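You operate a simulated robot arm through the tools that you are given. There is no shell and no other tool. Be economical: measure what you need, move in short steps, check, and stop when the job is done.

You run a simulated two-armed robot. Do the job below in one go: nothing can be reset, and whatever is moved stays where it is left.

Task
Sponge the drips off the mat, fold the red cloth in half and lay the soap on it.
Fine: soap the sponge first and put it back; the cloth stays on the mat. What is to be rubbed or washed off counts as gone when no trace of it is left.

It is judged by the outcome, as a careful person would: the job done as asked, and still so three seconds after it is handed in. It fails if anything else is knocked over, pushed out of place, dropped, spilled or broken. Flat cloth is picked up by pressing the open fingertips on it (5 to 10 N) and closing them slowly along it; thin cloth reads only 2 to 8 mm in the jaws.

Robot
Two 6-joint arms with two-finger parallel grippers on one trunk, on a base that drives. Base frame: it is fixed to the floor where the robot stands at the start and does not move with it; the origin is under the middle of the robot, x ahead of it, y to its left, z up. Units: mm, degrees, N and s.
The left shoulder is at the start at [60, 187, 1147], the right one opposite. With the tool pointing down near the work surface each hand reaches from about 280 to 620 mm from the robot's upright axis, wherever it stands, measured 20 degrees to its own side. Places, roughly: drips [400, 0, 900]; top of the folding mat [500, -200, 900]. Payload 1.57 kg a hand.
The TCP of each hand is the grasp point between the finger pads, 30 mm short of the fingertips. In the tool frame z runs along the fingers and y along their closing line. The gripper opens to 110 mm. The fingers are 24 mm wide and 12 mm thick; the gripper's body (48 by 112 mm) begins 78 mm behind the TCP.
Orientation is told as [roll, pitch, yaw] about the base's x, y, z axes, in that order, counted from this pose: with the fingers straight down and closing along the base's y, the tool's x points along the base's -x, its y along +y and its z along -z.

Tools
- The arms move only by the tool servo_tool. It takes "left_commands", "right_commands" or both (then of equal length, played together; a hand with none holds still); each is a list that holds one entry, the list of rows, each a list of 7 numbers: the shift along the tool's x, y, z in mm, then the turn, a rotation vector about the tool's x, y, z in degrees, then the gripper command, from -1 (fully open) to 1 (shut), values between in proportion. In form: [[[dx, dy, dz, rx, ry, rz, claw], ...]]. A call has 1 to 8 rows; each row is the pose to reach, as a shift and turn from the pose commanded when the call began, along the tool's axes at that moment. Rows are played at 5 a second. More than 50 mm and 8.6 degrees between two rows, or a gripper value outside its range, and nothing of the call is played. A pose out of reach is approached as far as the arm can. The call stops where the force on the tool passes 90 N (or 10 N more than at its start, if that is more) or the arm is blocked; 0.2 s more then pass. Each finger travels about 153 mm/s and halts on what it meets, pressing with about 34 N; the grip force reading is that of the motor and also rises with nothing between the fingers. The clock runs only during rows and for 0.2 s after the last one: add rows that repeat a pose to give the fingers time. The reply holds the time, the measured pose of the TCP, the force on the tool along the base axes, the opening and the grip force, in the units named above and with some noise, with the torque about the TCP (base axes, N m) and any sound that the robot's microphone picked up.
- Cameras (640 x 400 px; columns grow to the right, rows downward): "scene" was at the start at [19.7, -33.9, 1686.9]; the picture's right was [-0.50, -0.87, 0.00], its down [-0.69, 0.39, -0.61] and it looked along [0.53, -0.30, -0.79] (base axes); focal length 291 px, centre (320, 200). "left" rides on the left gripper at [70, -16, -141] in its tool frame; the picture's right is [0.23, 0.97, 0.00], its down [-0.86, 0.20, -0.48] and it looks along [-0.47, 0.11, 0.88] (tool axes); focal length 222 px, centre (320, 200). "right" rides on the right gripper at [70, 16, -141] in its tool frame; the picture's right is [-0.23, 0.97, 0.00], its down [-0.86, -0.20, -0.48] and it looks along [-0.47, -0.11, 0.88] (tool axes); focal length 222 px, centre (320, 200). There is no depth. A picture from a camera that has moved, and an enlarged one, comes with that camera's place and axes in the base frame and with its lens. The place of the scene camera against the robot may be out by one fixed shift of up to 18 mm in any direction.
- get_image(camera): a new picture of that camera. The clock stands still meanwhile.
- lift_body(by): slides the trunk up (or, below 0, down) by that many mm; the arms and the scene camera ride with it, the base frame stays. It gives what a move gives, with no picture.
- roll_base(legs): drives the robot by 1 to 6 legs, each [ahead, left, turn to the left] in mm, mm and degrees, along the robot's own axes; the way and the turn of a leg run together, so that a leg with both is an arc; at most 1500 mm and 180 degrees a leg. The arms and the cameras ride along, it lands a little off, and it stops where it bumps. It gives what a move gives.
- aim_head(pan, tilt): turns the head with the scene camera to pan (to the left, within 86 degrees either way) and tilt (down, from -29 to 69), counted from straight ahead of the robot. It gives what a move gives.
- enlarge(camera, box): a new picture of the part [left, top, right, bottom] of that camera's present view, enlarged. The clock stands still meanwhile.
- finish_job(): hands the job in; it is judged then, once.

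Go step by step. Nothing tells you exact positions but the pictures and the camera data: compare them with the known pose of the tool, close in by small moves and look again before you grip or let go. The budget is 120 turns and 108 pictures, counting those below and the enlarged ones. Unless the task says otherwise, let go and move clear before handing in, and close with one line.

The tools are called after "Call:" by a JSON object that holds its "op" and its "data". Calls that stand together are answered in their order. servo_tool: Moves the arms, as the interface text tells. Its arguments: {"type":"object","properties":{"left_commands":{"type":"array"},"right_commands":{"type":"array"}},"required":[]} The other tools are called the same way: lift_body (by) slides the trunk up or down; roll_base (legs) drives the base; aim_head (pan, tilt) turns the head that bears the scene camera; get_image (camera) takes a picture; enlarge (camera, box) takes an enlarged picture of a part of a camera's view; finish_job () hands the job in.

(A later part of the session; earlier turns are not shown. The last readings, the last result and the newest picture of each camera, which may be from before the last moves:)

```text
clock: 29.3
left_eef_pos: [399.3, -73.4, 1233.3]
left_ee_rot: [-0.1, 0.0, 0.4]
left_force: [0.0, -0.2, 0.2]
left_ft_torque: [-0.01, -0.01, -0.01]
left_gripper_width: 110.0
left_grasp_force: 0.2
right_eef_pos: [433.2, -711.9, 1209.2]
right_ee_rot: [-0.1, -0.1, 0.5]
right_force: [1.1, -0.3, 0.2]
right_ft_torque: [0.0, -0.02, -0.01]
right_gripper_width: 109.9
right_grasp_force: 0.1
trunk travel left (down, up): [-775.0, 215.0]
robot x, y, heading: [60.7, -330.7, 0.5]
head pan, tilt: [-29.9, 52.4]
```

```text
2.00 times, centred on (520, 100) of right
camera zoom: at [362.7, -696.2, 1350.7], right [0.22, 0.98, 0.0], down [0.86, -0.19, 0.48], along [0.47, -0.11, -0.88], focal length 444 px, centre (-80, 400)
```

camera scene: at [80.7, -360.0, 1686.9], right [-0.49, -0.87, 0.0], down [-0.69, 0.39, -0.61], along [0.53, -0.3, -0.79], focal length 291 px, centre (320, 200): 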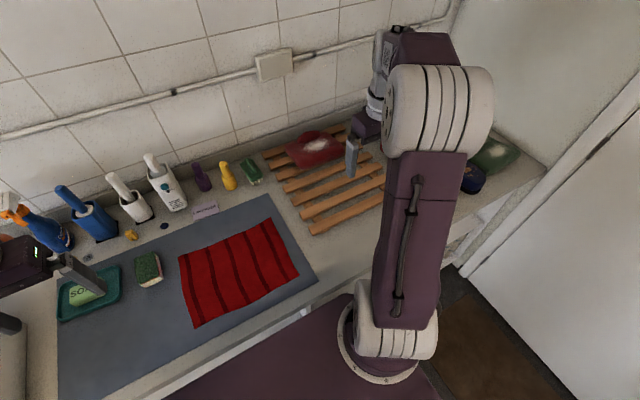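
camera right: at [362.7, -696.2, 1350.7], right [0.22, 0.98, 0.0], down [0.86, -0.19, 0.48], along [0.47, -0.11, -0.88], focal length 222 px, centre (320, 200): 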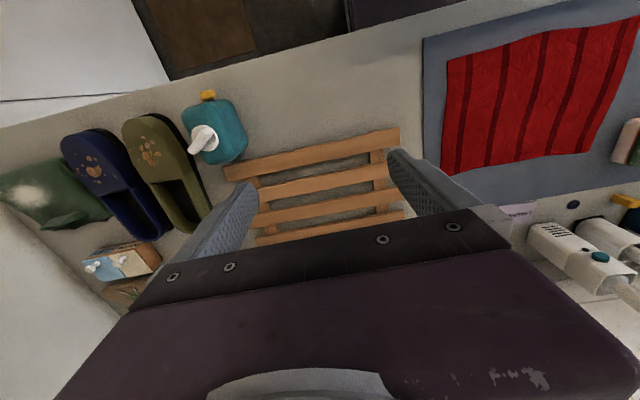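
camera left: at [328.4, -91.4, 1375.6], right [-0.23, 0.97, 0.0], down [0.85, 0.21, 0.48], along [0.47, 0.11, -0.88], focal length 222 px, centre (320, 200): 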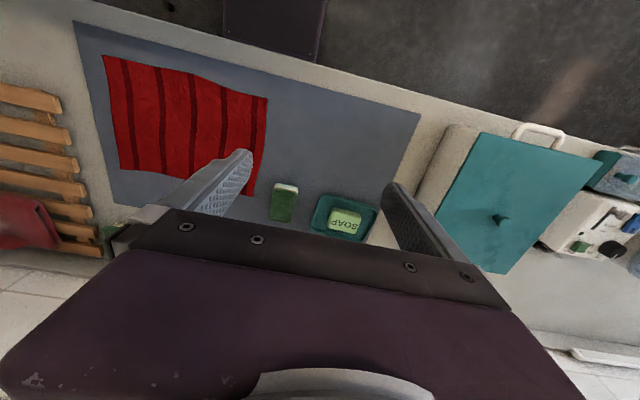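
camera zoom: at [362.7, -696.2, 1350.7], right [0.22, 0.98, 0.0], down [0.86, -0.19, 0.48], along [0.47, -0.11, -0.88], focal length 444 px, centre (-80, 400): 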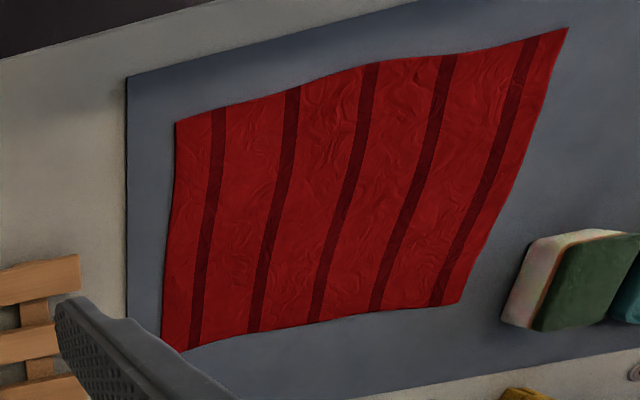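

The cloth's corners measure near edge x≈385 (y −184…−479), far edge x≈606. I'll fold near edge over to far with both hands; I bring both hands above the near corners.

Call:
{"op": "servo_tool", "data": {"left_commands": [[[0, -17, 28, 0, 0, 0, -1], [0, -34, 56, 0, 0, 0, -1], [0, -51, 84, 0, 0, 0, -1], [0, -68, 112, 0, 0, 0, -0.8], [0, -85, 140, 0, 0, 0, -0.5], [0, -102, 168, 0, 0, 0, -0.2], [0, -119, 196, 0, 0, 0, 0.1], [0, -132, 220, 0, 0, 0, 0.1]]], "right_commands": [[[4, 31, 24, 0, 0, 0, -1], [8, 62, 48, 0, 0, 0, -1], [12, 93, 72, 0, 0, 0, -1], [16, 124, 98, 0, 0, 0, -0.8], [20, 155, 124, 0, 0, 0, -0.5], [25, 186, 149, 0, 0, 0, -0.2], [30, 217, 173, 0, 0, 0, 0.1], [33, 247, 196, 0, 0, 0, 0.1]]]}}

Call:
{"op": "get_image", "data": {"camera": "left"}}

Call:
{"op": "get_image", "data": {"camera": "right"}}

Call:
{"op": "get_image", "data": {"camera": "scene"}}

```text
clock: 31.1
left_eef_pos: [401.8, -207.3, 1014.7]
left_ee_rot: [-0.2, -0.1, 0.4]
left_force: [0.1, 0.0, 0.6]
left_ft_torque: [0.0, 0.03, 0.0]
left_gripper_width: 49.6
left_grasp_force: 0.0
right_eef_pos: [396.6, -466.0, 1013.6]
right_ee_rot: [0.0, 0.0, 0.4]
right_force: [-0.1, 0.7, -0.1]
right_ft_torque: [-0.01, 0.03, -0.05]
right_gripper_width: 49.4
right_grasp_force: 0.1
trunk travel left (down, up): [-775.0, 215.0]
robot x, y, heading: [61.9, -327.1, 0.4]
head pan, tilt: [-29.9, 52.4]
```

```text
74 pictures are left
camera left: at [330.6, -225.5, 1155.4], right [-0.23, 0.97, 0.0], down [0.85, 0.21, 0.48], along [0.46, 0.11, -0.88], focal length 222 px, centre (320, 200)
```

left: 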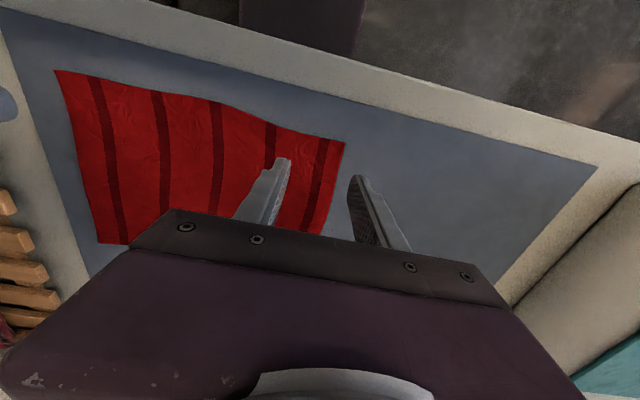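

```text
73 pictures are left
camera right: at [327.1, -450.2, 1155.7], right [0.22, 0.98, 0.0], down [0.86, -0.19, 0.48], along [0.47, -0.11, -0.88], focal length 222 px, centre (320, 200)
```

right: 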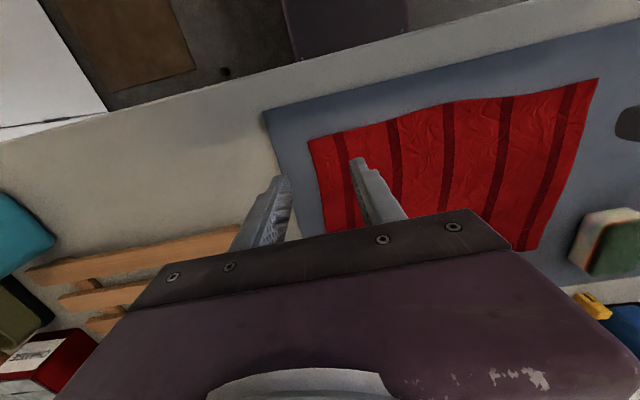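

```text
72 pictures are left
camera scene: at [82.5, -360.7, 1687.0], right [-0.49, -0.87, 0.0], down [-0.69, 0.39, -0.61], along [0.53, -0.3, -0.79], focal length 291 px, centre (320, 200)
```

scene: 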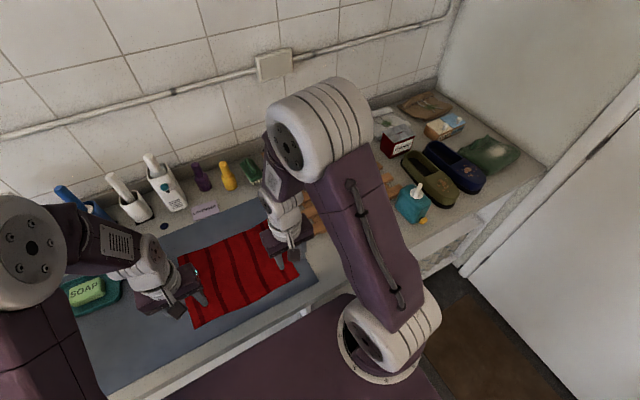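

I shift both hands inward so both fingers land on cloth, open to 40 mm, and descend close to the surface.

Call:
{"op": "servo_tool", "data": {"left_commands": [[[1, -6, 20, 0, 0, 0, 0.27], [2, -13, 40, 0, 0, 0, 0.27], [2, -13, 60, 0, 0, 0, 0.27], [2, -13, 73, 0, 0, 0, 0.27], [2, -13, 75, 0, 0, 0, 0.27]]], "right_commands": [[[-1, 10, 20, 0, 0, 0, 0.27], [-2, 23, 40, 0, 0, 0, 0.27], [-2, 23, 60, 0, 0, 0, 0.27], [-2, 23, 72, 0, 0, 0, 0.27], [-2, 23, 74, 0, 0, 0, 0.27]]]}}

Call:
{"op": "get_image", "data": {"camera": "left"}}

Call:
{"op": "get_image", "data": {"camera": "right"}}

```text
clock: 32.3
left_eef_pos: [398.4, -220.0, 940.1]
left_ee_rot: [0.1, -0.1, 0.3]
left_force: [0.4, 0.2, -1.0]
left_ft_torque: [0.03, 0.04, -0.02]
left_gripper_width: 39.9
left_grasp_force: 0.1
right_eef_pos: [399.7, -443.3, 938.8]
right_ee_rot: [0.1, 0.0, 0.5]
right_force: [0.0, 0.3, -0.6]
right_ft_torque: [-0.01, -0.01, 0.01]
right_gripper_width: 40.3
right_grasp_force: 0.1
trunk travel left (down, up): [-775.0, 215.0]
robot x, y, heading: [60.7, -325.6, 0.8]
head pan, tilt: [-29.9, 52.4]
```

```text
71 pictures are left
camera left: at [327.5, -238.1, 1081.2], right [-0.23, 0.97, 0.0], down [0.85, 0.21, 0.48], along [0.47, 0.11, -0.88], focal length 222 px, centre (320, 200)
```

left: 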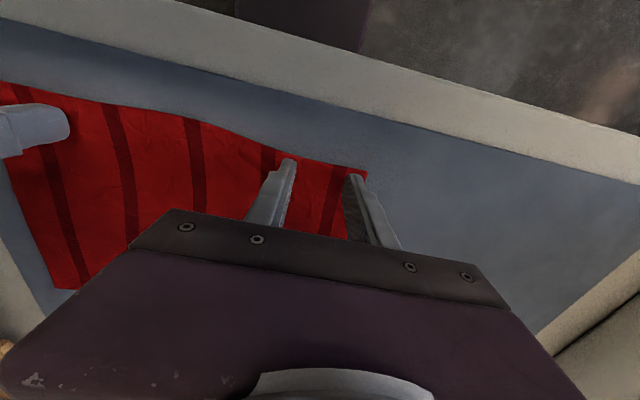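

```text
70 pictures are left
camera right: at [330.0, -426.8, 1080.7], right [0.22, 0.98, 0.0], down [0.86, -0.19, 0.48], along [0.47, -0.1, -0.88], focal length 222 px, centre (320, 200)
```

right: 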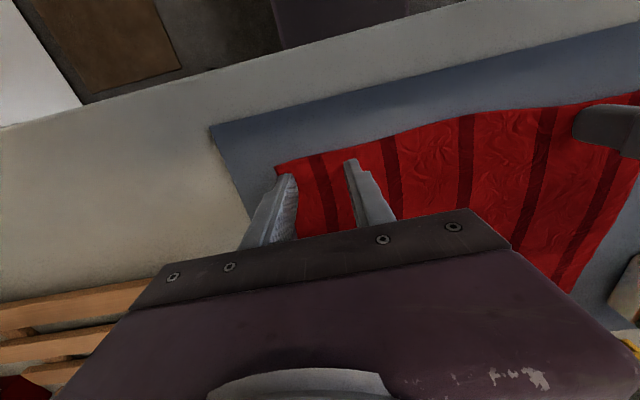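

Both hands are at the corners. I press down slowly.

Call:
{"op": "servo_tool", "data": {"left_commands": [[[0, 0, 2, 0, 0, 0, 0.27], [0, 0, 4, 0, 0, 0, 0.27], [0, 0, 4, 0, 0, 0, 0.27]]], "right_commands": [[[0, 0, 2, 0, 0, 0, 0.27], [0, 0, 4, 0, 0, 0, 0.27], [0, 0, 4, 0, 0, 0, 0.27]]]}}

```text
clock: 33.1
left_eef_pos: [398.2, -219.4, 934.8]
left_ee_rot: [0.0, 0.0, 0.4]
left_force: [-0.2, 0.4, -1.0]
left_ft_torque: [0.02, -0.01, 0.02]
left_gripper_width: 40.3
left_grasp_force: 0.1
right_eef_pos: [399.8, -443.4, 934.2]
right_ee_rot: [0.0, 0.0, 0.5]
right_force: [-0.1, 0.3, 1.7]
right_ft_torque: [-0.02, -0.02, 0.0]
right_gripper_width: 40.0
right_grasp_force: 0.0
trunk travel left (down, up): [-775.0, 215.0]
robot x, y, heading: [61.2, -326.7, 0.7]
head pan, tilt: [-29.9, 52.4]
```

Call:
{"op": "servo_tool", "data": {"left_commands": [[[0, 0, 1, 0, 0, 0, 0.27], [0, 0, 2, 0, 0, 0, 0.27], [0, 0, 2, 0, 0, 0, 0.27]]], "right_commands": [[[0, 0, 1, 0, 0, 0, 0.27], [0, 0, 1.5, 0, 0, 0, 0.27], [0, 0, 1.5, 0, 0, 0, 0.27]]]}}

```text
clock: 33.9
left_eef_pos: [397.6, -220.5, 935.1]
left_ee_rot: [-0.1, -0.2, 0.4]
left_force: [3.9, 0.3, 18.9]
left_ft_torque: [0.23, -0.06, -0.07]
left_gripper_width: 39.7
left_grasp_force: 0.1
right_eef_pos: [399.7, -443.4, 935.4]
right_ee_rot: [0.0, -0.3, 0.6]
right_force: [5.4, 1.1, 23.7]
right_ft_torque: [-0.05, 0.0, 0.02]
right_gripper_width: 40.3
right_grasp_force: 0.1
trunk travel left (down, up): [-775.0, 215.0]
robot x, y, heading: [56.0, -328.4, 0.4]
head pan, tilt: [-29.9, 52.4]
```

Too firm; I ease off to get 5–10 N.

Call:
{"op": "servo_tool", "data": {"left_commands": [[[0, 0, -0.9, 0, 0, 0, 0.27], [0, 0, -0.9, 0, 0, 0, 0.27]]], "right_commands": [[[0, 0, -1.1, 0, 0, 0, 0.27], [0, 0, -1.1, 0, 0, 0, 0.27]]]}}

```text
clock: 34.5
left_eef_pos: [398.9, -220.2, 935.0]
left_ee_rot: [0.0, -0.1, 0.4]
left_force: [1.1, -4.3, 18.1]
left_ft_torque: [0.02, -0.01, -0.02]
left_gripper_width: 40.1
left_grasp_force: 0.1
right_eef_pos: [399.5, -443.3, 935.2]
right_ee_rot: [0.0, -0.1, 0.6]
right_force: [5.4, 6.5, 13.1]
right_ft_torque: [0.16, -0.16, 0.01]
right_gripper_width: 40.2
right_grasp_force: 0.1
trunk travel left (down, up): [-775.0, 215.0]
robot x, y, heading: [60.8, -328.2, 0.4]
head pan, tilt: [-29.9, 52.4]
```

Call:
{"op": "servo_tool", "data": {"left_commands": [[[0, 0, -0.8, 0, 0, 0, 0.27], [0, 0, -0.8, 0, 0, 0, 0.27]]], "right_commands": [[[0, 0, -0.4, 0, 0, 0, 0.27], [0, 0, -0.4, 0, 0, 0, 0.27]]]}}

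```text
clock: 35.1
left_eef_pos: [397.7, -219.5, 933.9]
left_ee_rot: [0.0, 0.0, 0.5]
left_force: [0.8, -1.2, 0.8]
left_ft_torque: [-0.02, 0.02, 0.0]
left_gripper_width: 39.6
left_grasp_force: 0.0
right_eef_pos: [399.6, -442.3, 934.8]
right_ee_rot: [-0.1, -0.1, 0.5]
right_force: [4.3, 1.8, 13.9]
right_ft_torque: [0.01, -0.1, 0.05]
right_gripper_width: 40.0
right_grasp_force: 0.0
trunk travel left (down, up): [-775.0, 215.0]
robot x, y, heading: [64.6, -325.1, 0.4]
head pan, tilt: [-29.9, 52.4]
```

I fine-tune and close both jaws slowly along the cloth.

Call:
{"op": "servo_tool", "data": {"left_commands": [[[0, 0, 0.5, 0, 0, 0, 0.27], [0, 0, 0.5, 0, 0, 0, 0.35], [0, 0, 0.5, 0, 0, 0, 0.45], [0, 0, 0.5, 0, 0, 0, 0.55], [0, 0, 0.5, 0, 0, 0, 0.65], [0, 0, 0.5, 0, 0, 0, 0.75], [0, 0, 0.5, 0, 0, 0, 0.87], [0, 0, 0.5, 0, 0, 0, 1]]], "right_commands": [[[0, 0, -0.3, 0, 0, 0, 0.27], [0, 0, -0.3, 0, 0, 0, 0.35], [0, 0, -0.3, 0, 0, 0, 0.45], [0, 0, -0.3, 0, 0, 0, 0.55], [0, 0, -0.3, 0, 0, 0, 0.65], [0, 0, -0.3, 0, 0, 0, 0.75], [0, 0, -0.3, 0, 0, 0, 0.87], [0, 0, -0.3, 0, 0, 0, 1]]]}}

Call:
{"op": "get_image", "data": {"camera": "left"}}

Call:
{"op": "get_image", "data": {"camera": "right"}}

```text
clock: 36.9
left_eef_pos: [399.7, -220.9, 935.4]
left_ee_rot: [0.0, 0.0, 0.4]
left_force: [0.9, -15.8, -0.6]
left_ft_torque: [-0.51, -0.02, 0.02]
left_gripper_width: 2.2
left_grasp_force: 23.6
right_eef_pos: [400.3, -442.7, 935.6]
right_ee_rot: [0.0, -0.1, 0.5]
right_force: [-0.5, 13.9, 0.3]
right_ft_torque: [0.42, 0.02, -0.02]
right_gripper_width: 2.3
right_grasp_force: 24.1
trunk travel left (down, up): [-775.0, 215.0]
robot x, y, heading: [63.6, -332.6, 0.5]
head pan, tilt: [-29.9, 52.4]
```

```text
69 pictures are left
camera left: at [327.9, -238.4, 1076.5], right [-0.23, 0.97, 0.0], down [0.85, 0.21, 0.48], along [0.47, 0.11, -0.88], focal length 222 px, centre (320, 200)
```

left: 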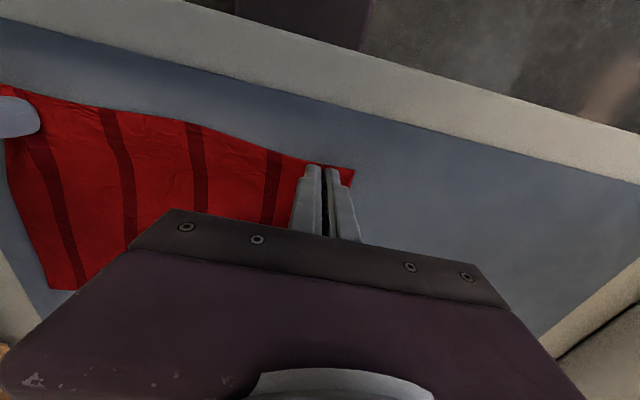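

```text
68 pictures are left
camera right: at [329.9, -427.3, 1076.7], right [0.22, 0.98, 0.0], down [0.86, -0.19, 0.48], along [0.47, -0.1, -0.88], focal length 222 px, centre (320, 200)
```

right: 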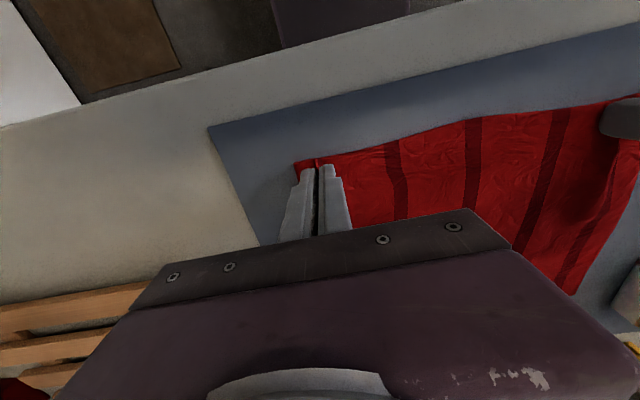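

Both corners are pinched (2.2 mm) with the edge taut between them. I bring the hands slightly together and lift a little to test.

Call:
{"op": "servo_tool", "data": {"left_commands": [[[0, -3, -2, 0, 0, 0, 1], [0, -6, -10, 0, 0, 0, 1], [-3, -6, -25, 0, 0, 0, 1], [-6, -6, -35, 0, 0, 0, 1]]], "right_commands": [[[0, 3, -2, 0, 0, 0, 1], [0, 6, -10, 0, 0, 0, 1], [-3, 6, -25, 0, 0, 0, 1], [-6, 6, -35, 0, 0, 0, 1]]]}}

Call:
{"op": "get_image", "data": {"camera": "left"}}

Call:
{"op": "get_image", "data": {"camera": "right"}}

Call:
{"op": "enlarge", "data": {"camera": "scene", "box": [120, 190, 340, 350]}}

```text
clock: 37.9
left_eef_pos: [405.1, -226.6, 968.9]
left_ee_rot: [0.0, 0.0, 0.5]
left_force: [-0.5, -0.6, 0.0]
left_ft_torque: [0.0, -0.01, -0.02]
left_gripper_width: 1.9
left_grasp_force: 23.9
right_eef_pos: [404.9, -437.2, 970.4]
right_ee_rot: [-0.1, 0.0, 0.4]
right_force: [0.5, 0.0, -0.3]
right_ft_torque: [-0.03, -0.01, 0.03]
right_gripper_width: 2.1
right_grasp_force: 23.7
trunk travel left (down, up): [-775.0, 215.0]
robot x, y, heading: [60.6, -328.9, 0.5]
head pan, tilt: [-29.9, 52.4]
```

```text
67 pictures are left
camera left: at [333.7, -243.8, 1110.8], right [-0.23, 0.97, 0.0], down [0.85, 0.21, 0.48], along [0.47, 0.11, -0.88], focal length 222 px, centre (320, 200)
```

left: 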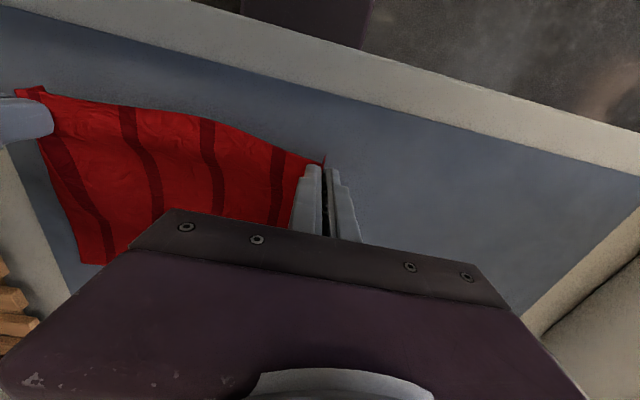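

```text
66 pictures are left
camera right: at [334.5, -421.5, 1112.2], right [0.22, 0.98, 0.0], down [0.86, -0.19, 0.48], along [0.47, -0.11, -0.88], focal length 222 px, centre (320, 200)
```

right: 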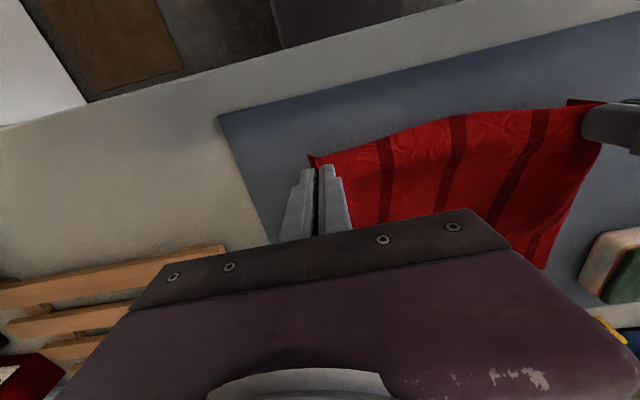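

```text
2.50 times, centred on (230, 270) of scene
camera zoom: at [80.5, -361.7, 1686.9], right [-0.49, -0.87, 0.0], down [-0.69, 0.39, -0.61], along [0.53, -0.3, -0.79], focal length 727 px, centre (545, 25)
```

zoom: 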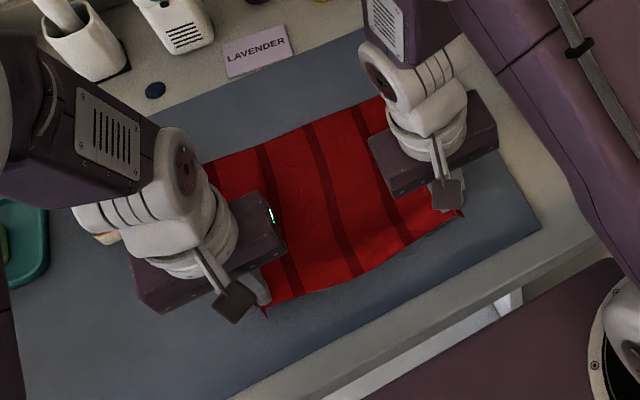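

The edge is held well. I carry it in a slow arc over the fold line toward the far edge.

Call:
{"op": "servo_tool", "data": {"left_commands": [[[-10, 0, -12, 0, 0, 0, 1], [-22, 0, -24, 0, 0, 0, 1], [-37, 0, -36, 0, 0, 0, 1], [-54, 0, -46, 0, 0, 0, 1], [-72, 0, -52, 0, 0, 0, 1], [-90, 0, -54, 0, 0, 0, 1], [-106, 0, -52, 0, 0, 0, 1], [-122, 0, -46, 0, 0, 0, 1]]], "right_commands": [[[-10, 0, -12, 0, 0, 0, 1], [-22, 0, -24, 0, 0, 0, 1], [-37, 0, -36, 0, 0, 0, 1], [-54, 0, -46, 0, 0, 0, 1], [-72, 0, -52, 0, 0, 0, 1], [-90, 0, -54, 0, 0, 0, 1], [-106, 0, -52, 0, 0, 0, 1], [-122, 0, -46, 0, 0, 0, 1]]]}}

Call:
{"op": "enlarge", "data": {"camera": "scene", "box": [120, 190, 340, 350]}}

Call:
{"op": "get_image", "data": {"camera": "left"}}

```text
clock: 39.7
left_eef_pos: [527.4, -223.9, 1013.3]
left_ee_rot: [0.0, 0.0, 0.3]
left_force: [-0.1, -0.3, 0.3]
left_ft_torque: [-0.01, 0.01, 0.02]
left_gripper_width: 2.0
left_grasp_force: 23.6
right_eef_pos: [529.2, -436.5, 1015.4]
right_ee_rot: [0.0, 0.2, 0.5]
right_force: [0.2, 0.2, -0.5]
right_ft_torque: [0.01, 0.0, -0.01]
right_gripper_width: 1.9
right_grasp_force: 23.5
trunk travel left (down, up): [-775.0, 215.0]
robot x, y, heading: [62.2, -325.4, 0.5]
head pan, tilt: [-29.9, 52.4]
```

```text
2.50 times, centred on (230, 270) of scene
camera zoom: at [82.9, -361.7, 1686.9], right [-0.49, -0.87, 0.0], down [-0.69, 0.39, -0.61], along [0.53, -0.3, -0.79], focal length 727 px, centre (545, 25)
```

zoom: 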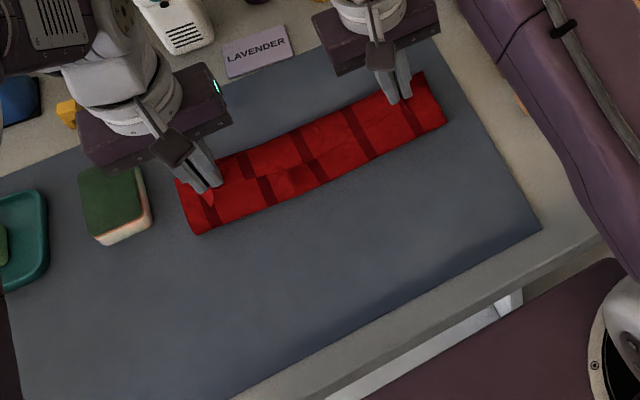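

```text
63 pictures are left
camera left: at [456.7, -242.1, 1155.9], right [-0.23, 0.97, 0.0], down [0.85, 0.21, 0.48], along [0.46, 0.11, -0.88], focal length 222 px, centre (320, 200)
```

left: 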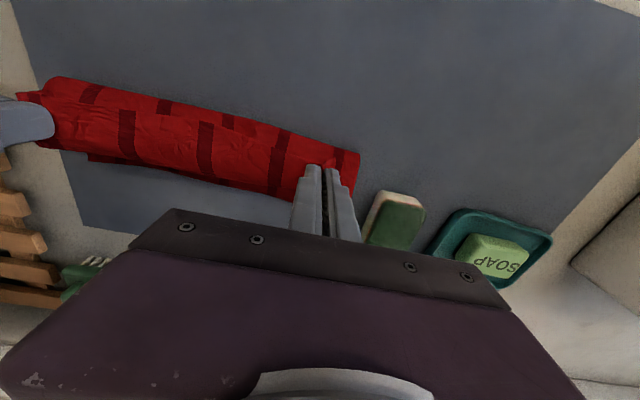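

The fold is forming nicely. I complete the arc down to the far edge.

Call:
{"op": "servo_tool", "data": {"left_commands": [[[-14, 0, 8, 0, 0, 0, 1], [-28, 0, 19, 0, 0, 0, 1], [-42, 0, 33, 0, 0, 0, 1], [-53, 0, 47, 0, 0, 0, 1], [-61, 0, 60, 0, 0, 0, 1], [-66, 0, 70, 0, 0, 0, 1], [-66, 0, 70, 0, 0, 0, 1]]], "right_commands": [[[-14, 0, 8, 0, 0, 0, 1], [-28, 0, 19, 0, 0, 0, 1], [-42, 0, 33, 0, 0, 0, 1], [-53, 0, 48, 0, 0, 0, 1], [-59, 0, 62, 0, 0, 0, 1], [-62, 0, 72, 0, 0, 0, 1], [-62, 0, 72, 0, 0, 0, 1]]]}}

Call:
{"op": "enlarge", "data": {"camera": "scene", "box": [120, 190, 340, 350]}}

Call:
{"op": "get_image", "data": {"camera": "left"}}

Call:
{"op": "get_image", "data": {"camera": "right"}}

```text
clock: 41.3
left_eef_pos: [591.7, -223.8, 945.0]
left_ee_rot: [-0.1, 0.0, 0.5]
left_force: [1.0, 0.1, -0.2]
left_ft_torque: [0.01, 0.03, -0.04]
left_gripper_width: 2.2
left_grasp_force: 24.1
right_eef_pos: [589.2, -433.6, 944.3]
right_ee_rot: [-0.1, 0.0, 0.5]
right_force: [-0.5, -0.7, 0.3]
right_ft_torque: [0.0, 0.0, 0.01]
right_gripper_width: 2.2
right_grasp_force: 23.9
trunk travel left (down, up): [-775.0, 215.0]
robot x, y, heading: [62.3, -326.7, 0.5]
head pan, tilt: [-29.9, 52.4]
```

```text
2.50 times, centred on (230, 270) of scene
camera zoom: at [80.6, -361.7, 1686.9], right [-0.49, -0.87, 0.0], down [-0.69, 0.39, -0.61], along [0.53, -0.3, -0.79], focal length 727 px, centre (545, 25)
```

zoom: 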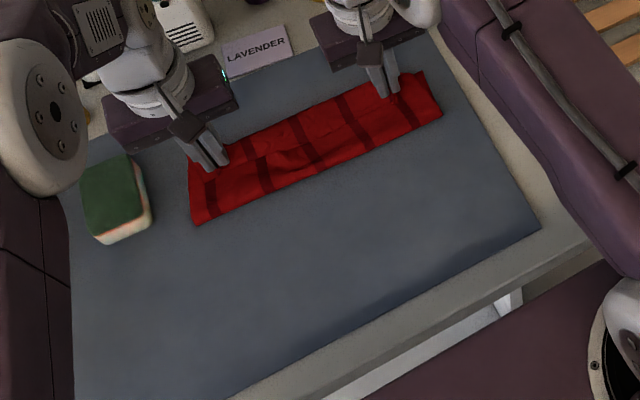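

```text
61 pictures are left
camera left: at [521.8, -242.0, 1086.8], right [-0.23, 0.97, 0.0], down [0.85, 0.21, 0.48], along [0.47, 0.11, -0.88], focal length 222 px, centre (320, 200)
```

left: 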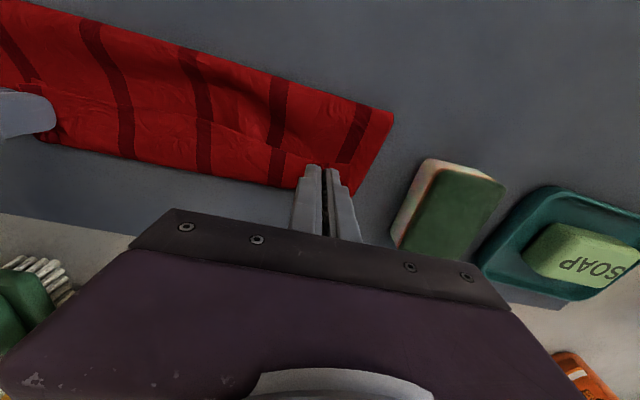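

```text
60 pictures are left
camera right: at [519.1, -420.0, 1085.4], right [0.22, 0.98, 0.0], down [0.86, -0.19, 0.48], along [0.47, -0.1, -0.88], focal length 222 px, centre (320, 200)
```

right: 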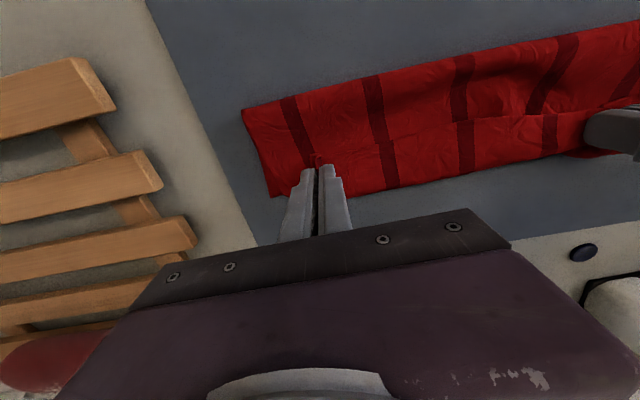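

The top edge sags a bit between the hands. I spread the hands to tension it, advance slightly and lower.

Call:
{"op": "servo_tool", "data": {"left_commands": [[[-1, 3, -3, 0, 0, 0, 1], [-3, 6, -3, 0, 0, 0, 1], [-5, 6, 0, 0, 0, 0, 1], [-5, 6, 3, 0, 0, 0, 1], [-5, 6, 5, 0, 0, 0, 1], [-5, 6, 5, 0, 0, 0, 1]]], "right_commands": [[[-1, -3, -3, 0, 0, 0, 1], [-3, -7, -3, 0, 0, 0, 1], [-5, -7, 0, 0, 0, 0, 1], [-5, -7, 3, 0, 0, 0, 1], [-5, -7, 5, 0, 0, 0, 1], [-5, -7, 5, 0, 0, 0, 1]]]}}

Call:
{"op": "get_image", "data": {"camera": "left"}}

Call:
{"op": "get_image", "data": {"camera": "right"}}

Call:
{"op": "enlarge", "data": {"camera": "scene", "box": [160, 200, 300, 290]}}

```text
clock: 42.7
left_eef_pos: [597.7, -218.5, 941.0]
left_ee_rot: [-0.1, 0.0, 0.3]
left_force: [-0.3, -19.3, 0.9]
left_ft_torque: [-0.58, 0.04, -0.04]
left_gripper_width: 2.2
left_grasp_force: 23.5
right_eef_pos: [595.1, -442.5, 939.6]
right_ee_rot: [0.0, 0.0, 0.6]
right_force: [0.4, 18.5, 0.9]
right_ft_torque: [0.59, -0.01, 0.03]
right_gripper_width: 2.3
right_grasp_force: 23.2
trunk travel left (down, up): [-775.0, 215.0]
robot x, y, heading: [63.4, -327.7, 0.4]
head pan, tilt: [-29.9, 52.4]
```

```text
59 pictures are left
camera left: at [526.6, -236.8, 1081.8], right [-0.23, 0.97, 0.0], down [0.85, 0.21, 0.48], along [0.47, 0.11, -0.88], focal length 222 px, centre (320, 200)
```

left: 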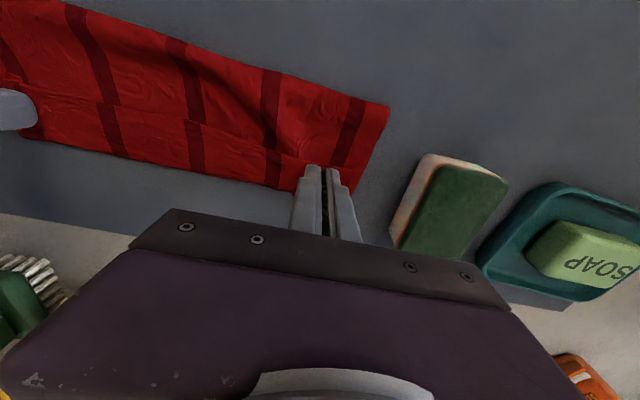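

```text
58 pictures are left
camera right: at [524.5, -427.3, 1080.9], right [0.22, 0.98, 0.0], down [0.86, -0.19, 0.48], along [0.47, -0.1, -0.88], focal length 222 px, centre (320, 200)
```

right: 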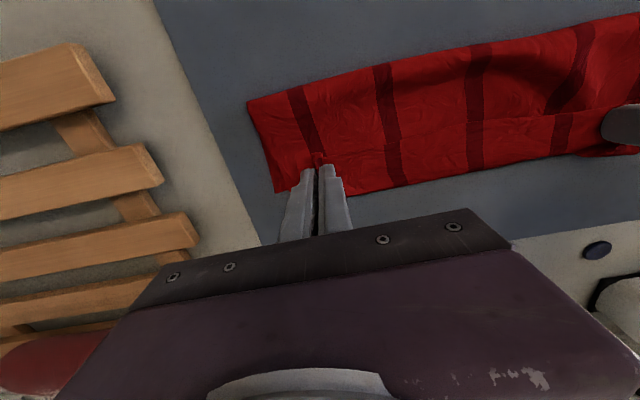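

```text
4.44 times, centred on (230, 245) of scene
camera zoom: at [80.6, -361.7, 1686.9], right [-0.49, -0.87, 0.0], down [-0.69, 0.39, -0.61], along [0.53, -0.3, -0.79], focal length 1292 px, centre (720, 0)
```

zoom: 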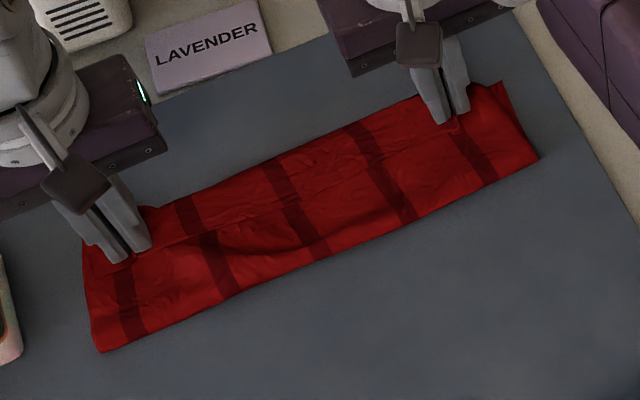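

The visible seam ~30 mm short of the far rim tells me either that the top edge lies short or is turned up; I look closely before letting go.

Call:
{"op": "enlarge", "data": {"camera": "right", "box": [240, 10, 640, 230]}}

Call:
{"op": "enlarge", "data": {"camera": "scene", "box": [170, 215, 240, 260]}}

```text
1.60 times, centred on (440, 120) of right
camera zoom: at [524.5, -427.3, 1080.9], right [0.22, 0.98, 0.0], down [0.86, -0.19, 0.48], along [0.47, -0.1, -0.88], focal length 355 px, centre (128, 328)
```

zoom: 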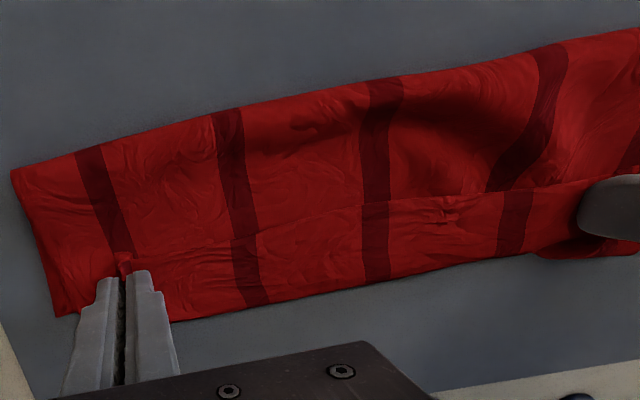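

```text
8.89 times, centred on (205, 238) of scene
camera zoom: at [80.6, -361.7, 1686.9], right [-0.49, -0.87, 0.0], down [-0.69, 0.39, -0.61], along [0.53, -0.3, -0.79], focal length 2585 px, centre (1342, -133)
```

zoom: 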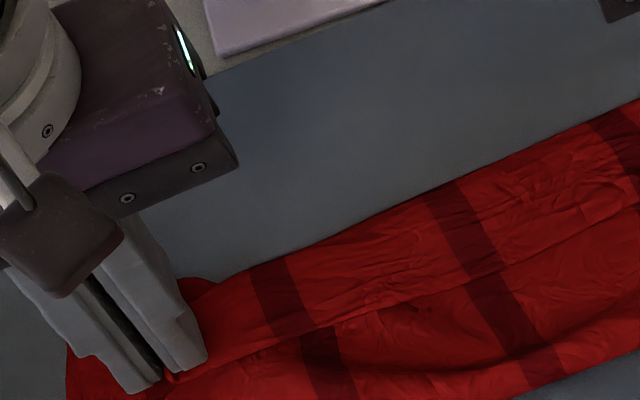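

The near edge got turned up as a ~40 mm hem because I pinched too far inside it (the 24 mm wide pinch can't hinge). I undo the fold by the reverse arc, lay the edge flat, and will regrip only its outermost rim.

Call:
{"op": "servo_tool", "data": {"left_commands": [[[8, -4, -14, 0, 0, 0, 1], [20, -5, -32, 0, 0, 0, 1], [35, -5, -50, 0, 0, 0, 1], [52, -5, -64, 0, 0, 0, 1], [70, -5, -74, 0, 0, 0, 1], [90, -5, -80, 0, 0, 0, 1], [108, -5, -80, 0, 0, 0, 1], [126, -5, -74, 0, 0, 0, 1]]], "right_commands": [[[8, 4, -14, 0, 0, 0, 1], [20, 5, -32, 0, 0, 0, 1], [35, 5, -50, 0, 0, 0, 1], [52, 5, -64, 0, 0, 0, 1], [70, 5, -74, 0, 0, 0, 1], [90, 5, -80, 0, 0, 0, 1], [108, 5, -80, 0, 0, 0, 1], [126, 5, -74, 0, 0, 0, 1]]]}}

Call:
{"op": "servo_tool", "data": {"left_commands": [[[16, 0, 11, 0, 0, 0, 1], [30, 0, 24, 0, 0, 0, 1], [43, 0, 38, 0, 0, 0, 1], [54, 0, 52, 0, 0, 0, 1], [63, 0, 64, 0, 0, 0, 1], [68, 2, 72, 0, 0, 0, 1], [70, 3, 74, 0, 0, 0, 1], [70, 3, 74, 0, 0, 0, 1]]], "right_commands": [[[16, 0, 11, 0, 0, 0, 1], [30, 0, 24, 0, 0, 0, 1], [43, 0, 38, 0, 0, 0, 1], [54, 0, 52, 0, 0, 0, 1], [63, 0, 64, 0, 0, 0, 1], [68, -2, 72, 0, 0, 0, 1], [70, -3, 74, 0, 0, 0, 1], [70, -3, 74, 0, 0, 0, 1]]]}}

Call:
{"op": "enlarge", "data": {"camera": "scene", "box": [140, 190, 340, 340]}}

```text
clock: 44.5
left_eef_pos: [470.7, -225.2, 1015.9]
left_ee_rot: [0.1, -0.1, 0.4]
left_force: [0.0, -1.4, 0.0]
left_ft_torque: [0.04, -0.01, 0.0]
left_gripper_width: 2.4
left_grasp_force: 23.5
right_eef_pos: [467.6, -439.1, 1013.0]
right_ee_rot: [0.0, 0.0, 0.5]
right_force: [-0.5, 1.2, 0.3]
right_ft_torque: [0.02, -0.02, -0.03]
right_gripper_width: 2.1
right_grasp_force: 23.7
trunk travel left (down, up): [-775.0, 215.0]
robot x, y, heading: [62.1, -330.4, 0.3]
head pan, tilt: [-29.9, 52.4]
```

```text
clock: 46.3
left_eef_pos: [401.7, -222.3, 940.5]
left_ee_rot: [0.0, 0.0, 0.4]
left_force: [-0.6, -9.9, -1.1]
left_ft_torque: [-0.33, 0.02, -0.03]
left_gripper_width: 1.8
left_grasp_force: 24.2
right_eef_pos: [400.0, -441.8, 938.8]
right_ee_rot: [0.0, 0.0, 0.5]
right_force: [0.4, 10.5, 0.5]
right_ft_torque: [0.29, 0.01, 0.0]
right_gripper_width: 2.2
right_grasp_force: 23.5
trunk travel left (down, up): [-775.0, 215.0]
robot x, y, heading: [56.1, -330.7, 0.5]
head pan, tilt: [-29.9, 52.4]
```

```text
2.67 times, centred on (240, 265) of scene
camera zoom: at [81.2, -361.9, 1686.9], right [-0.49, -0.87, 0.0], down [-0.69, 0.39, -0.61], along [0.53, -0.3, -0.79], focal length 776 px, centre (533, 27)
```

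zoom: 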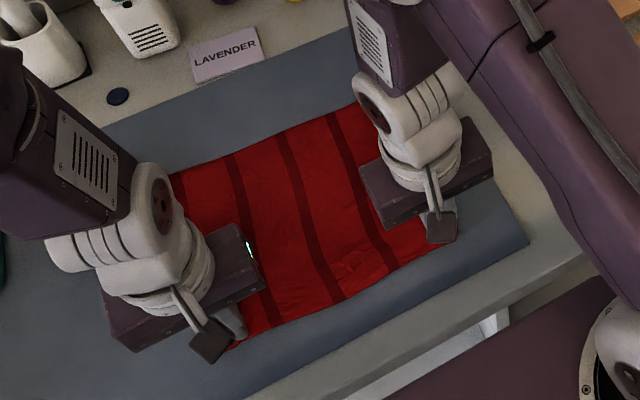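

The cloth is laid flat again. I lower, open slowly and rise straight to view it.

Call:
{"op": "servo_tool", "data": {"left_commands": [[[0, 0, 4, 0, 0, 0, 1], [0, 0, 4, 0, 0, 0, 0.8], [0, 0, 4, 0, 0, 0, 0.5], [0, 0, 4, 0, 0, 0, 0.27], [0, 0, -20, 0, 0, 0, 0.27], [0, 0, -60, 0, 0, 0, 0.27], [0, 30, -90, 0, 0, 0, 0.27], [0, 70, -110, 0, 0, 0, 0.27]]], "right_commands": [[[0, 0, 4, 0, 0, 0, 1], [0, 0, 4, 0, 0, 0, 0.8], [0, 0, 4, 0, 0, 0, 0.5], [0, 0, 4, 0, 0, 0, 0.27], [0, 0, -20, 0, 0, 0, 0.27], [0, 0, -60, 0, 0, 0, 0.27], [0, -30, -90, 0, 0, 0, 0.27], [0, -70, -110, 0, 0, 0, 0.27]]]}}

Call:
{"op": "enlarge", "data": {"camera": "left", "box": [0, 0, 320, 240]}}

Call:
{"op": "enlarge", "data": {"camera": "right", "box": [320, 0, 640, 240]}}

Call:
{"op": "enlarge", "data": {"camera": "scene", "box": [140, 190, 340, 340]}}

```text
clock: 48.1
left_eef_pos: [400.4, -153.6, 1049.7]
left_ee_rot: [-0.1, 0.1, 0.5]
left_force: [0.2, -0.5, 0.0]
left_ft_torque: [-0.01, 0.0, 0.01]
left_gripper_width: 40.2
left_grasp_force: 0.0
right_eef_pos: [399.5, -512.2, 1049.1]
right_ee_rot: [0.0, 0.1, 0.4]
right_force: [-0.3, 0.1, -0.2]
right_ft_torque: [-0.02, 0.01, 0.0]
right_gripper_width: 40.1
right_grasp_force: 0.0
trunk travel left (down, up): [-775.0, 215.0]
robot x, y, heading: [59.8, -328.4, 0.5]
head pan, tilt: [-29.9, 52.4]
```

```text
1.67 times, centred on (160, 120) of left
camera zoom: at [329.4, -171.2, 1191.6], right [-0.23, 0.97, 0.0], down [0.85, 0.21, 0.48], along [0.47, 0.11, -0.88], focal length 370 px, centre (587, 333)
```

zoom: 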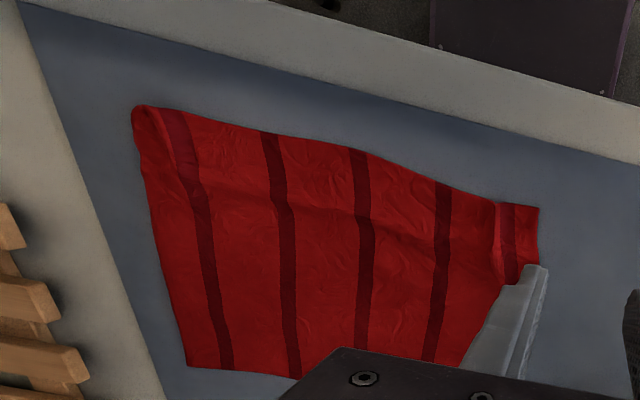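

```text
1.67 times, centred on (480, 120) of right
camera zoom: at [329.3, -496.7, 1191.2], right [0.22, 0.98, 0.0], down [0.86, -0.19, 0.48], along [0.47, -0.1, -0.88], focal length 370 px, centre (53, 333)
```

zoom: 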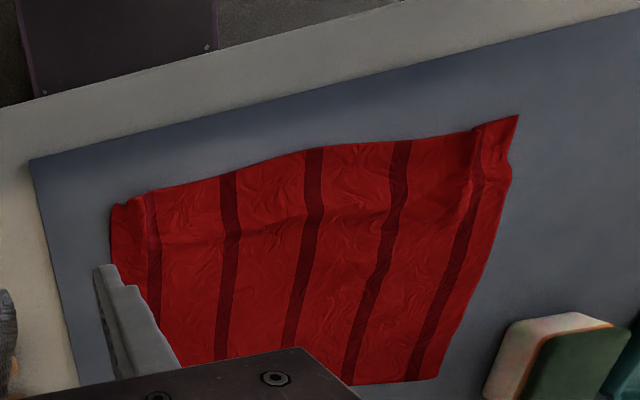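

```text
2.67 times, centred on (240, 265) of scene
camera zoom: at [79.7, -361.8, 1686.8], right [-0.49, -0.87, 0.0], down [-0.69, 0.39, -0.61], along [0.53, -0.3, -0.79], focal length 776 px, centre (533, 27)
```

zoom: 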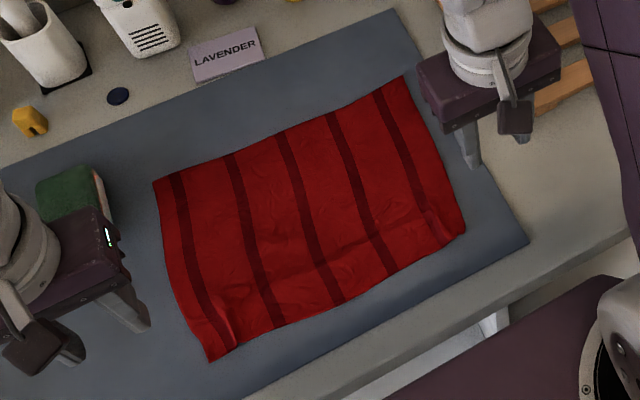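

Flat again with small ridges at the old pinch spots. I now go for just the rim: about 9 mm of finger overlap, straddling those ridges with a 28 mm opening.

Call:
{"op": "servo_tool", "data": {"left_commands": [[[5, -35, 20, 0, 0, 0, 0.49], [13, -69, 40, 0, 0, 0, 0.49], [13, -69, 70, 0, 0, 0, 0.49], [13, -69, 95, 0, 0, 0, 0.49], [13, -69, 105, 0, 0, 0, 0.49]]], "right_commands": [[[8, 35, 20, 0, 0, 0, 0.49], [18, 70, 40, 0, 0, 0, 0.49], [18, 70, 70, 0, 0, 0, 0.49], [18, 70, 95, 0, 0, 0, 0.49], [18, 70, 105, 0, 0, 0, 0.49]]]}}

Call:
{"op": "enlarge", "data": {"camera": "left", "box": [200, 90, 440, 240]}}

Call:
{"op": "enlarge", "data": {"camera": "right", "box": [200, 90, 440, 240]}}

```text
clock: 49.3
left_eef_pos: [389.0, -221.5, 945.5]
left_ee_rot: [0.0, -0.1, 0.6]
left_force: [0.0, -0.2, -0.1]
left_ft_torque: [0.04, -0.03, 0.0]
left_gripper_width: 28.1
left_grasp_force: 0.2
right_eef_pos: [379.6, -442.3, 944.5]
right_ee_rot: [0.0, -0.1, 0.5]
right_force: [0.9, 0.3, 0.2]
right_ft_torque: [-0.01, -0.01, 0.02]
right_gripper_width: 28.1
right_grasp_force: 0.1
trunk travel left (down, up): [-775.0, 215.0]
robot x, y, heading: [62.1, -330.1, 0.6]
head pan, tilt: [-29.9, 52.4]
```

```text
2.67 times, centred on (320, 165) of left
camera zoom: at [317.1, -239.0, 1086.5], right [-0.23, 0.97, 0.0], down [0.85, 0.21, 0.48], along [0.47, 0.11, -0.88], focal length 592 px, centre (320, 293)
```

zoom: 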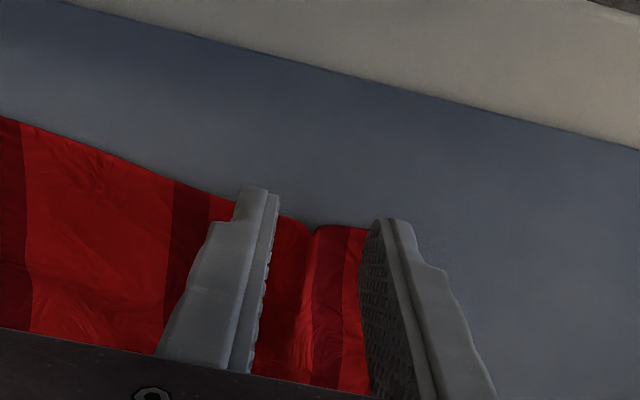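

```text
2.67 times, centred on (320, 165) of right
camera zoom: at [309.3, -426.8, 1085.7], right [0.22, 0.98, 0.0], down [0.86, -0.19, 0.48], along [0.47, -0.1, -0.88], focal length 592 px, centre (320, 293)
```

zoom: 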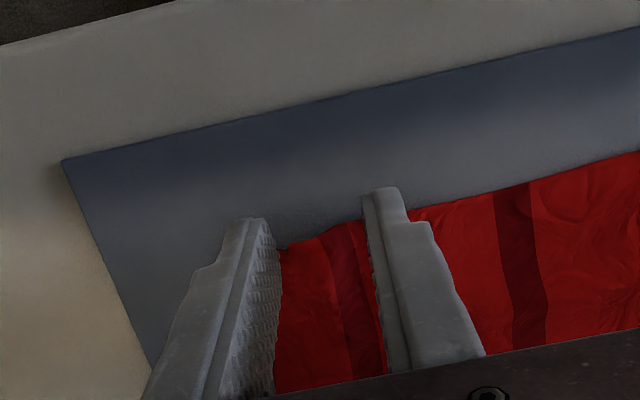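

Call:
{"op": "servo_tool", "data": {"left_commands": [[[3, -4, 5, 0, 0, 0, 0.49], [3, -4, 9, 0, 0, 0, 0.49], [3, -4, 11, 0, 0, 0, 0.49], [3, -4, 11, 0, 0, 0, 0.49]]], "right_commands": [[[0, 5, 5, 0, 0, 0, 0.49], [0, 5, 9, 0, 0, 0, 0.49], [0, 5, 10.5, 0, 0, 0, 0.49], [0, 5, 10.5, 0, 0, 0, 0.49]]]}}

```text
clock: 50.3
left_eef_pos: [384.7, -225.1, 934.9]
left_ee_rot: [0.0, -0.1, 0.5]
left_force: [-0.1, 1.5, 3.2]
left_ft_torque: [0.04, -0.08, -0.02]
left_gripper_width: 27.9
left_grasp_force: 0.0
right_eef_pos: [379.7, -437.3, 934.5]
right_ee_rot: [0.0, -0.1, 0.4]
right_force: [3.0, -3.7, 21.1]
right_ft_torque: [-0.33, -0.26, -0.01]
right_gripper_width: 28.7
right_grasp_force: 0.7
trunk travel left (down, up): [-775.0, 215.0]
robot x, y, heading: [64.6, -328.4, 0.6]
head pan, tilt: [-29.9, 52.4]
```

Call:
{"op": "servo_tool", "data": {"left_commands": [[[0, 0, 0.6, 0, 0, 0, 0.49], [0, 0, 0.6, 0, 0, 0, 0.56], [0, 0, 0.6, 0, 0, 0, 0.63], [0, 0, 0.6, 0, 0, 0, 0.7], [0, 0, 0.6, 0, 0, 0, 0.78], [0, 0, 0.6, 0, 0, 0, 0.86], [0, 0, 0.6, 0, 0, 0, 0.93], [0, 0, 0.6, 0, 0, 0, 1]]], "right_commands": [[[0, 0, -0.5, 0, 0, 0, 0.49], [0, 0, -0.5, 0, 0, 0, 0.56], [0, 0, -0.5, 0, 0, 0, 0.63], [0, 0, -0.5, 0, 0, 0, 0.7], [0, 0, -0.5, 0, 0, 0, 0.78], [0, 0, -0.5, 0, 0, 0, 0.86], [0, 0, -0.5, 0, 0, 0, 0.93], [0, 0, -0.5, 0, 0, 0, 1]]]}}

Call:
{"op": "enlarge", "data": {"camera": "left", "box": [200, 90, 440, 240]}}

Call:
{"op": "enlarge", "data": {"camera": "right", "box": [200, 90, 440, 240]}}

```text
clock: 52.1
left_eef_pos: [383.8, -224.5, 933.7]
left_ee_rot: [0.0, -0.1, 0.4]
left_force: [1.7, -2.0, 12.6]
left_ft_torque: [0.0, -0.14, -0.02]
left_gripper_width: 2.1
left_grasp_force: 23.4
right_eef_pos: [379.3, -438.2, 933.5]
right_ee_rot: [0.0, -0.1, 0.4]
right_force: [-0.8, 0.7, 11.0]
right_ft_torque: [0.05, -0.11, 0.03]
right_gripper_width: 2.1
right_grasp_force: 23.5
trunk travel left (down, up): [-775.0, 215.0]
robot x, y, heading: [58.6, -329.1, 0.7]
head pan, tilt: [-29.9, 52.4]
```

```text
2.67 times, centred on (320, 165) of left
camera zoom: at [313.0, -242.9, 1075.8], right [-0.23, 0.97, 0.0], down [0.85, 0.21, 0.48], along [0.47, 0.11, -0.88], focal length 592 px, centre (320, 293)
```

zoom: 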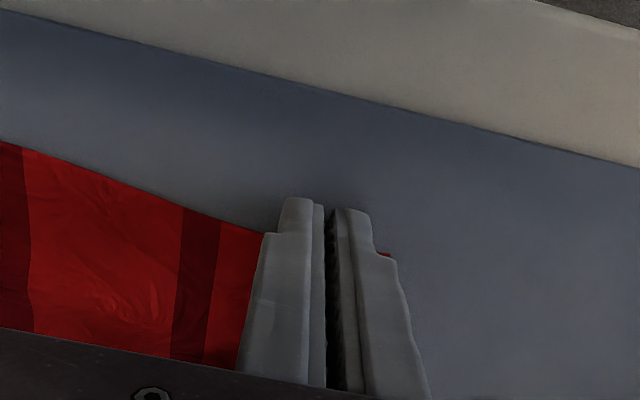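

```text
2.67 times, centred on (320, 165) of right
camera zoom: at [308.7, -422.2, 1075.9], right [0.22, 0.98, 0.0], down [0.86, -0.19, 0.48], along [0.47, -0.1, -0.88], focal length 592 px, centre (320, 293)
```

zoom: 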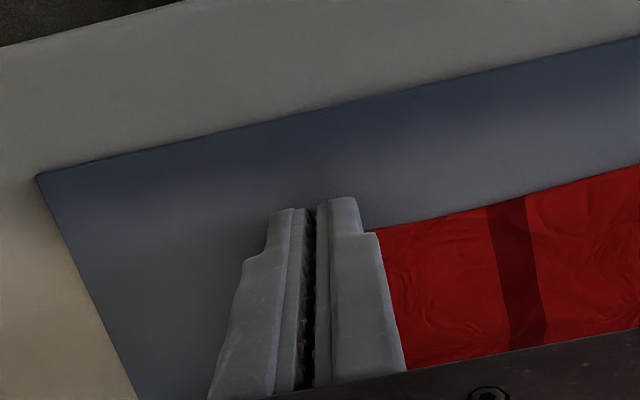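

Both show a pinch of rim. I lift a bit and check that both hold.

Call:
{"op": "servo_tool", "data": {"left_commands": [[[0, 0, -10, 0, 0, 0, 1], [-3, 0, -25, 0, 0, 0, 1], [-8, 0, -38, 0, 0, 0, 1], [-8, 0, -38, 0, 0, 0, 1]]], "right_commands": [[[0, 0, -10, 0, 0, 0, 1], [-3, 0, -25, 0, 0, 0, 1], [-8, 0, -38, 0, 0, 0, 1], [-8, 0, -38, 0, 0, 0, 1]]]}}

Call:
{"op": "enlarge", "data": {"camera": "left", "box": [100, 60, 440, 260]}}

Call:
{"op": "enlarge", "data": {"camera": "right", "box": [200, 60, 540, 260]}}

```text
clock: 53.1
left_eef_pos: [392.6, -226.4, 973.6]
left_ee_rot: [0.0, 0.1, 0.4]
left_force: [-0.4, 0.1, 0.0]
left_ft_torque: [0.05, 0.04, -0.03]
left_gripper_width: 1.7
left_grasp_force: 23.4
right_eef_pos: [389.4, -437.2, 972.3]
right_ee_rot: [0.1, 0.0, 0.5]
right_force: [-0.1, -0.4, 0.3]
right_ft_torque: [0.03, 0.0, 0.0]
right_gripper_width: 2.5
right_grasp_force: 23.2
trunk travel left (down, up): [-775.0, 215.0]
robot x, y, heading: [62.5, -328.1, 0.8]
head pan, tilt: [-29.9, 52.4]
```

```text
1.88 times, centred on (270, 160) of left
camera zoom: at [321.6, -243.9, 1112.8], right [-0.23, 0.97, 0.0], down [0.85, 0.21, 0.48], along [0.47, 0.11, -0.88], focal length 418 px, centre (414, 275)
```

zoom: 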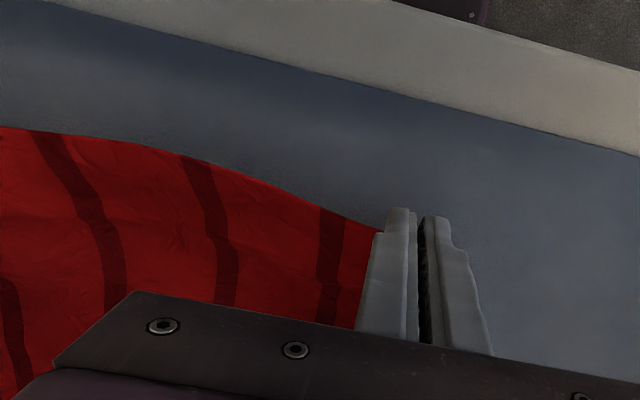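

```text
1.88 times, centred on (370, 160) of right
camera zoom: at [319.3, -421.7, 1113.5], right [0.22, 0.98, 0.0], down [0.86, -0.19, 0.48], along [0.47, -0.1, -0.88], focal length 418 px, centre (226, 275)
```

zoom: 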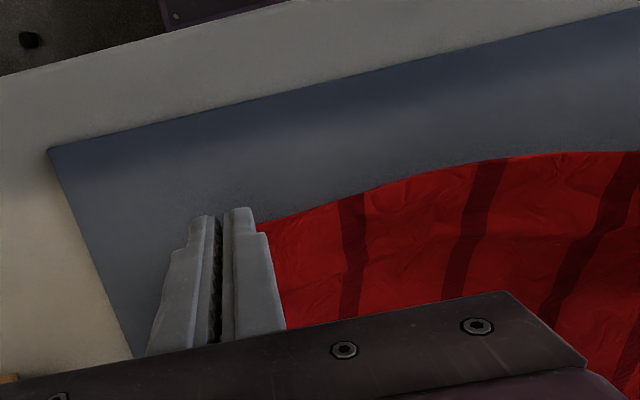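

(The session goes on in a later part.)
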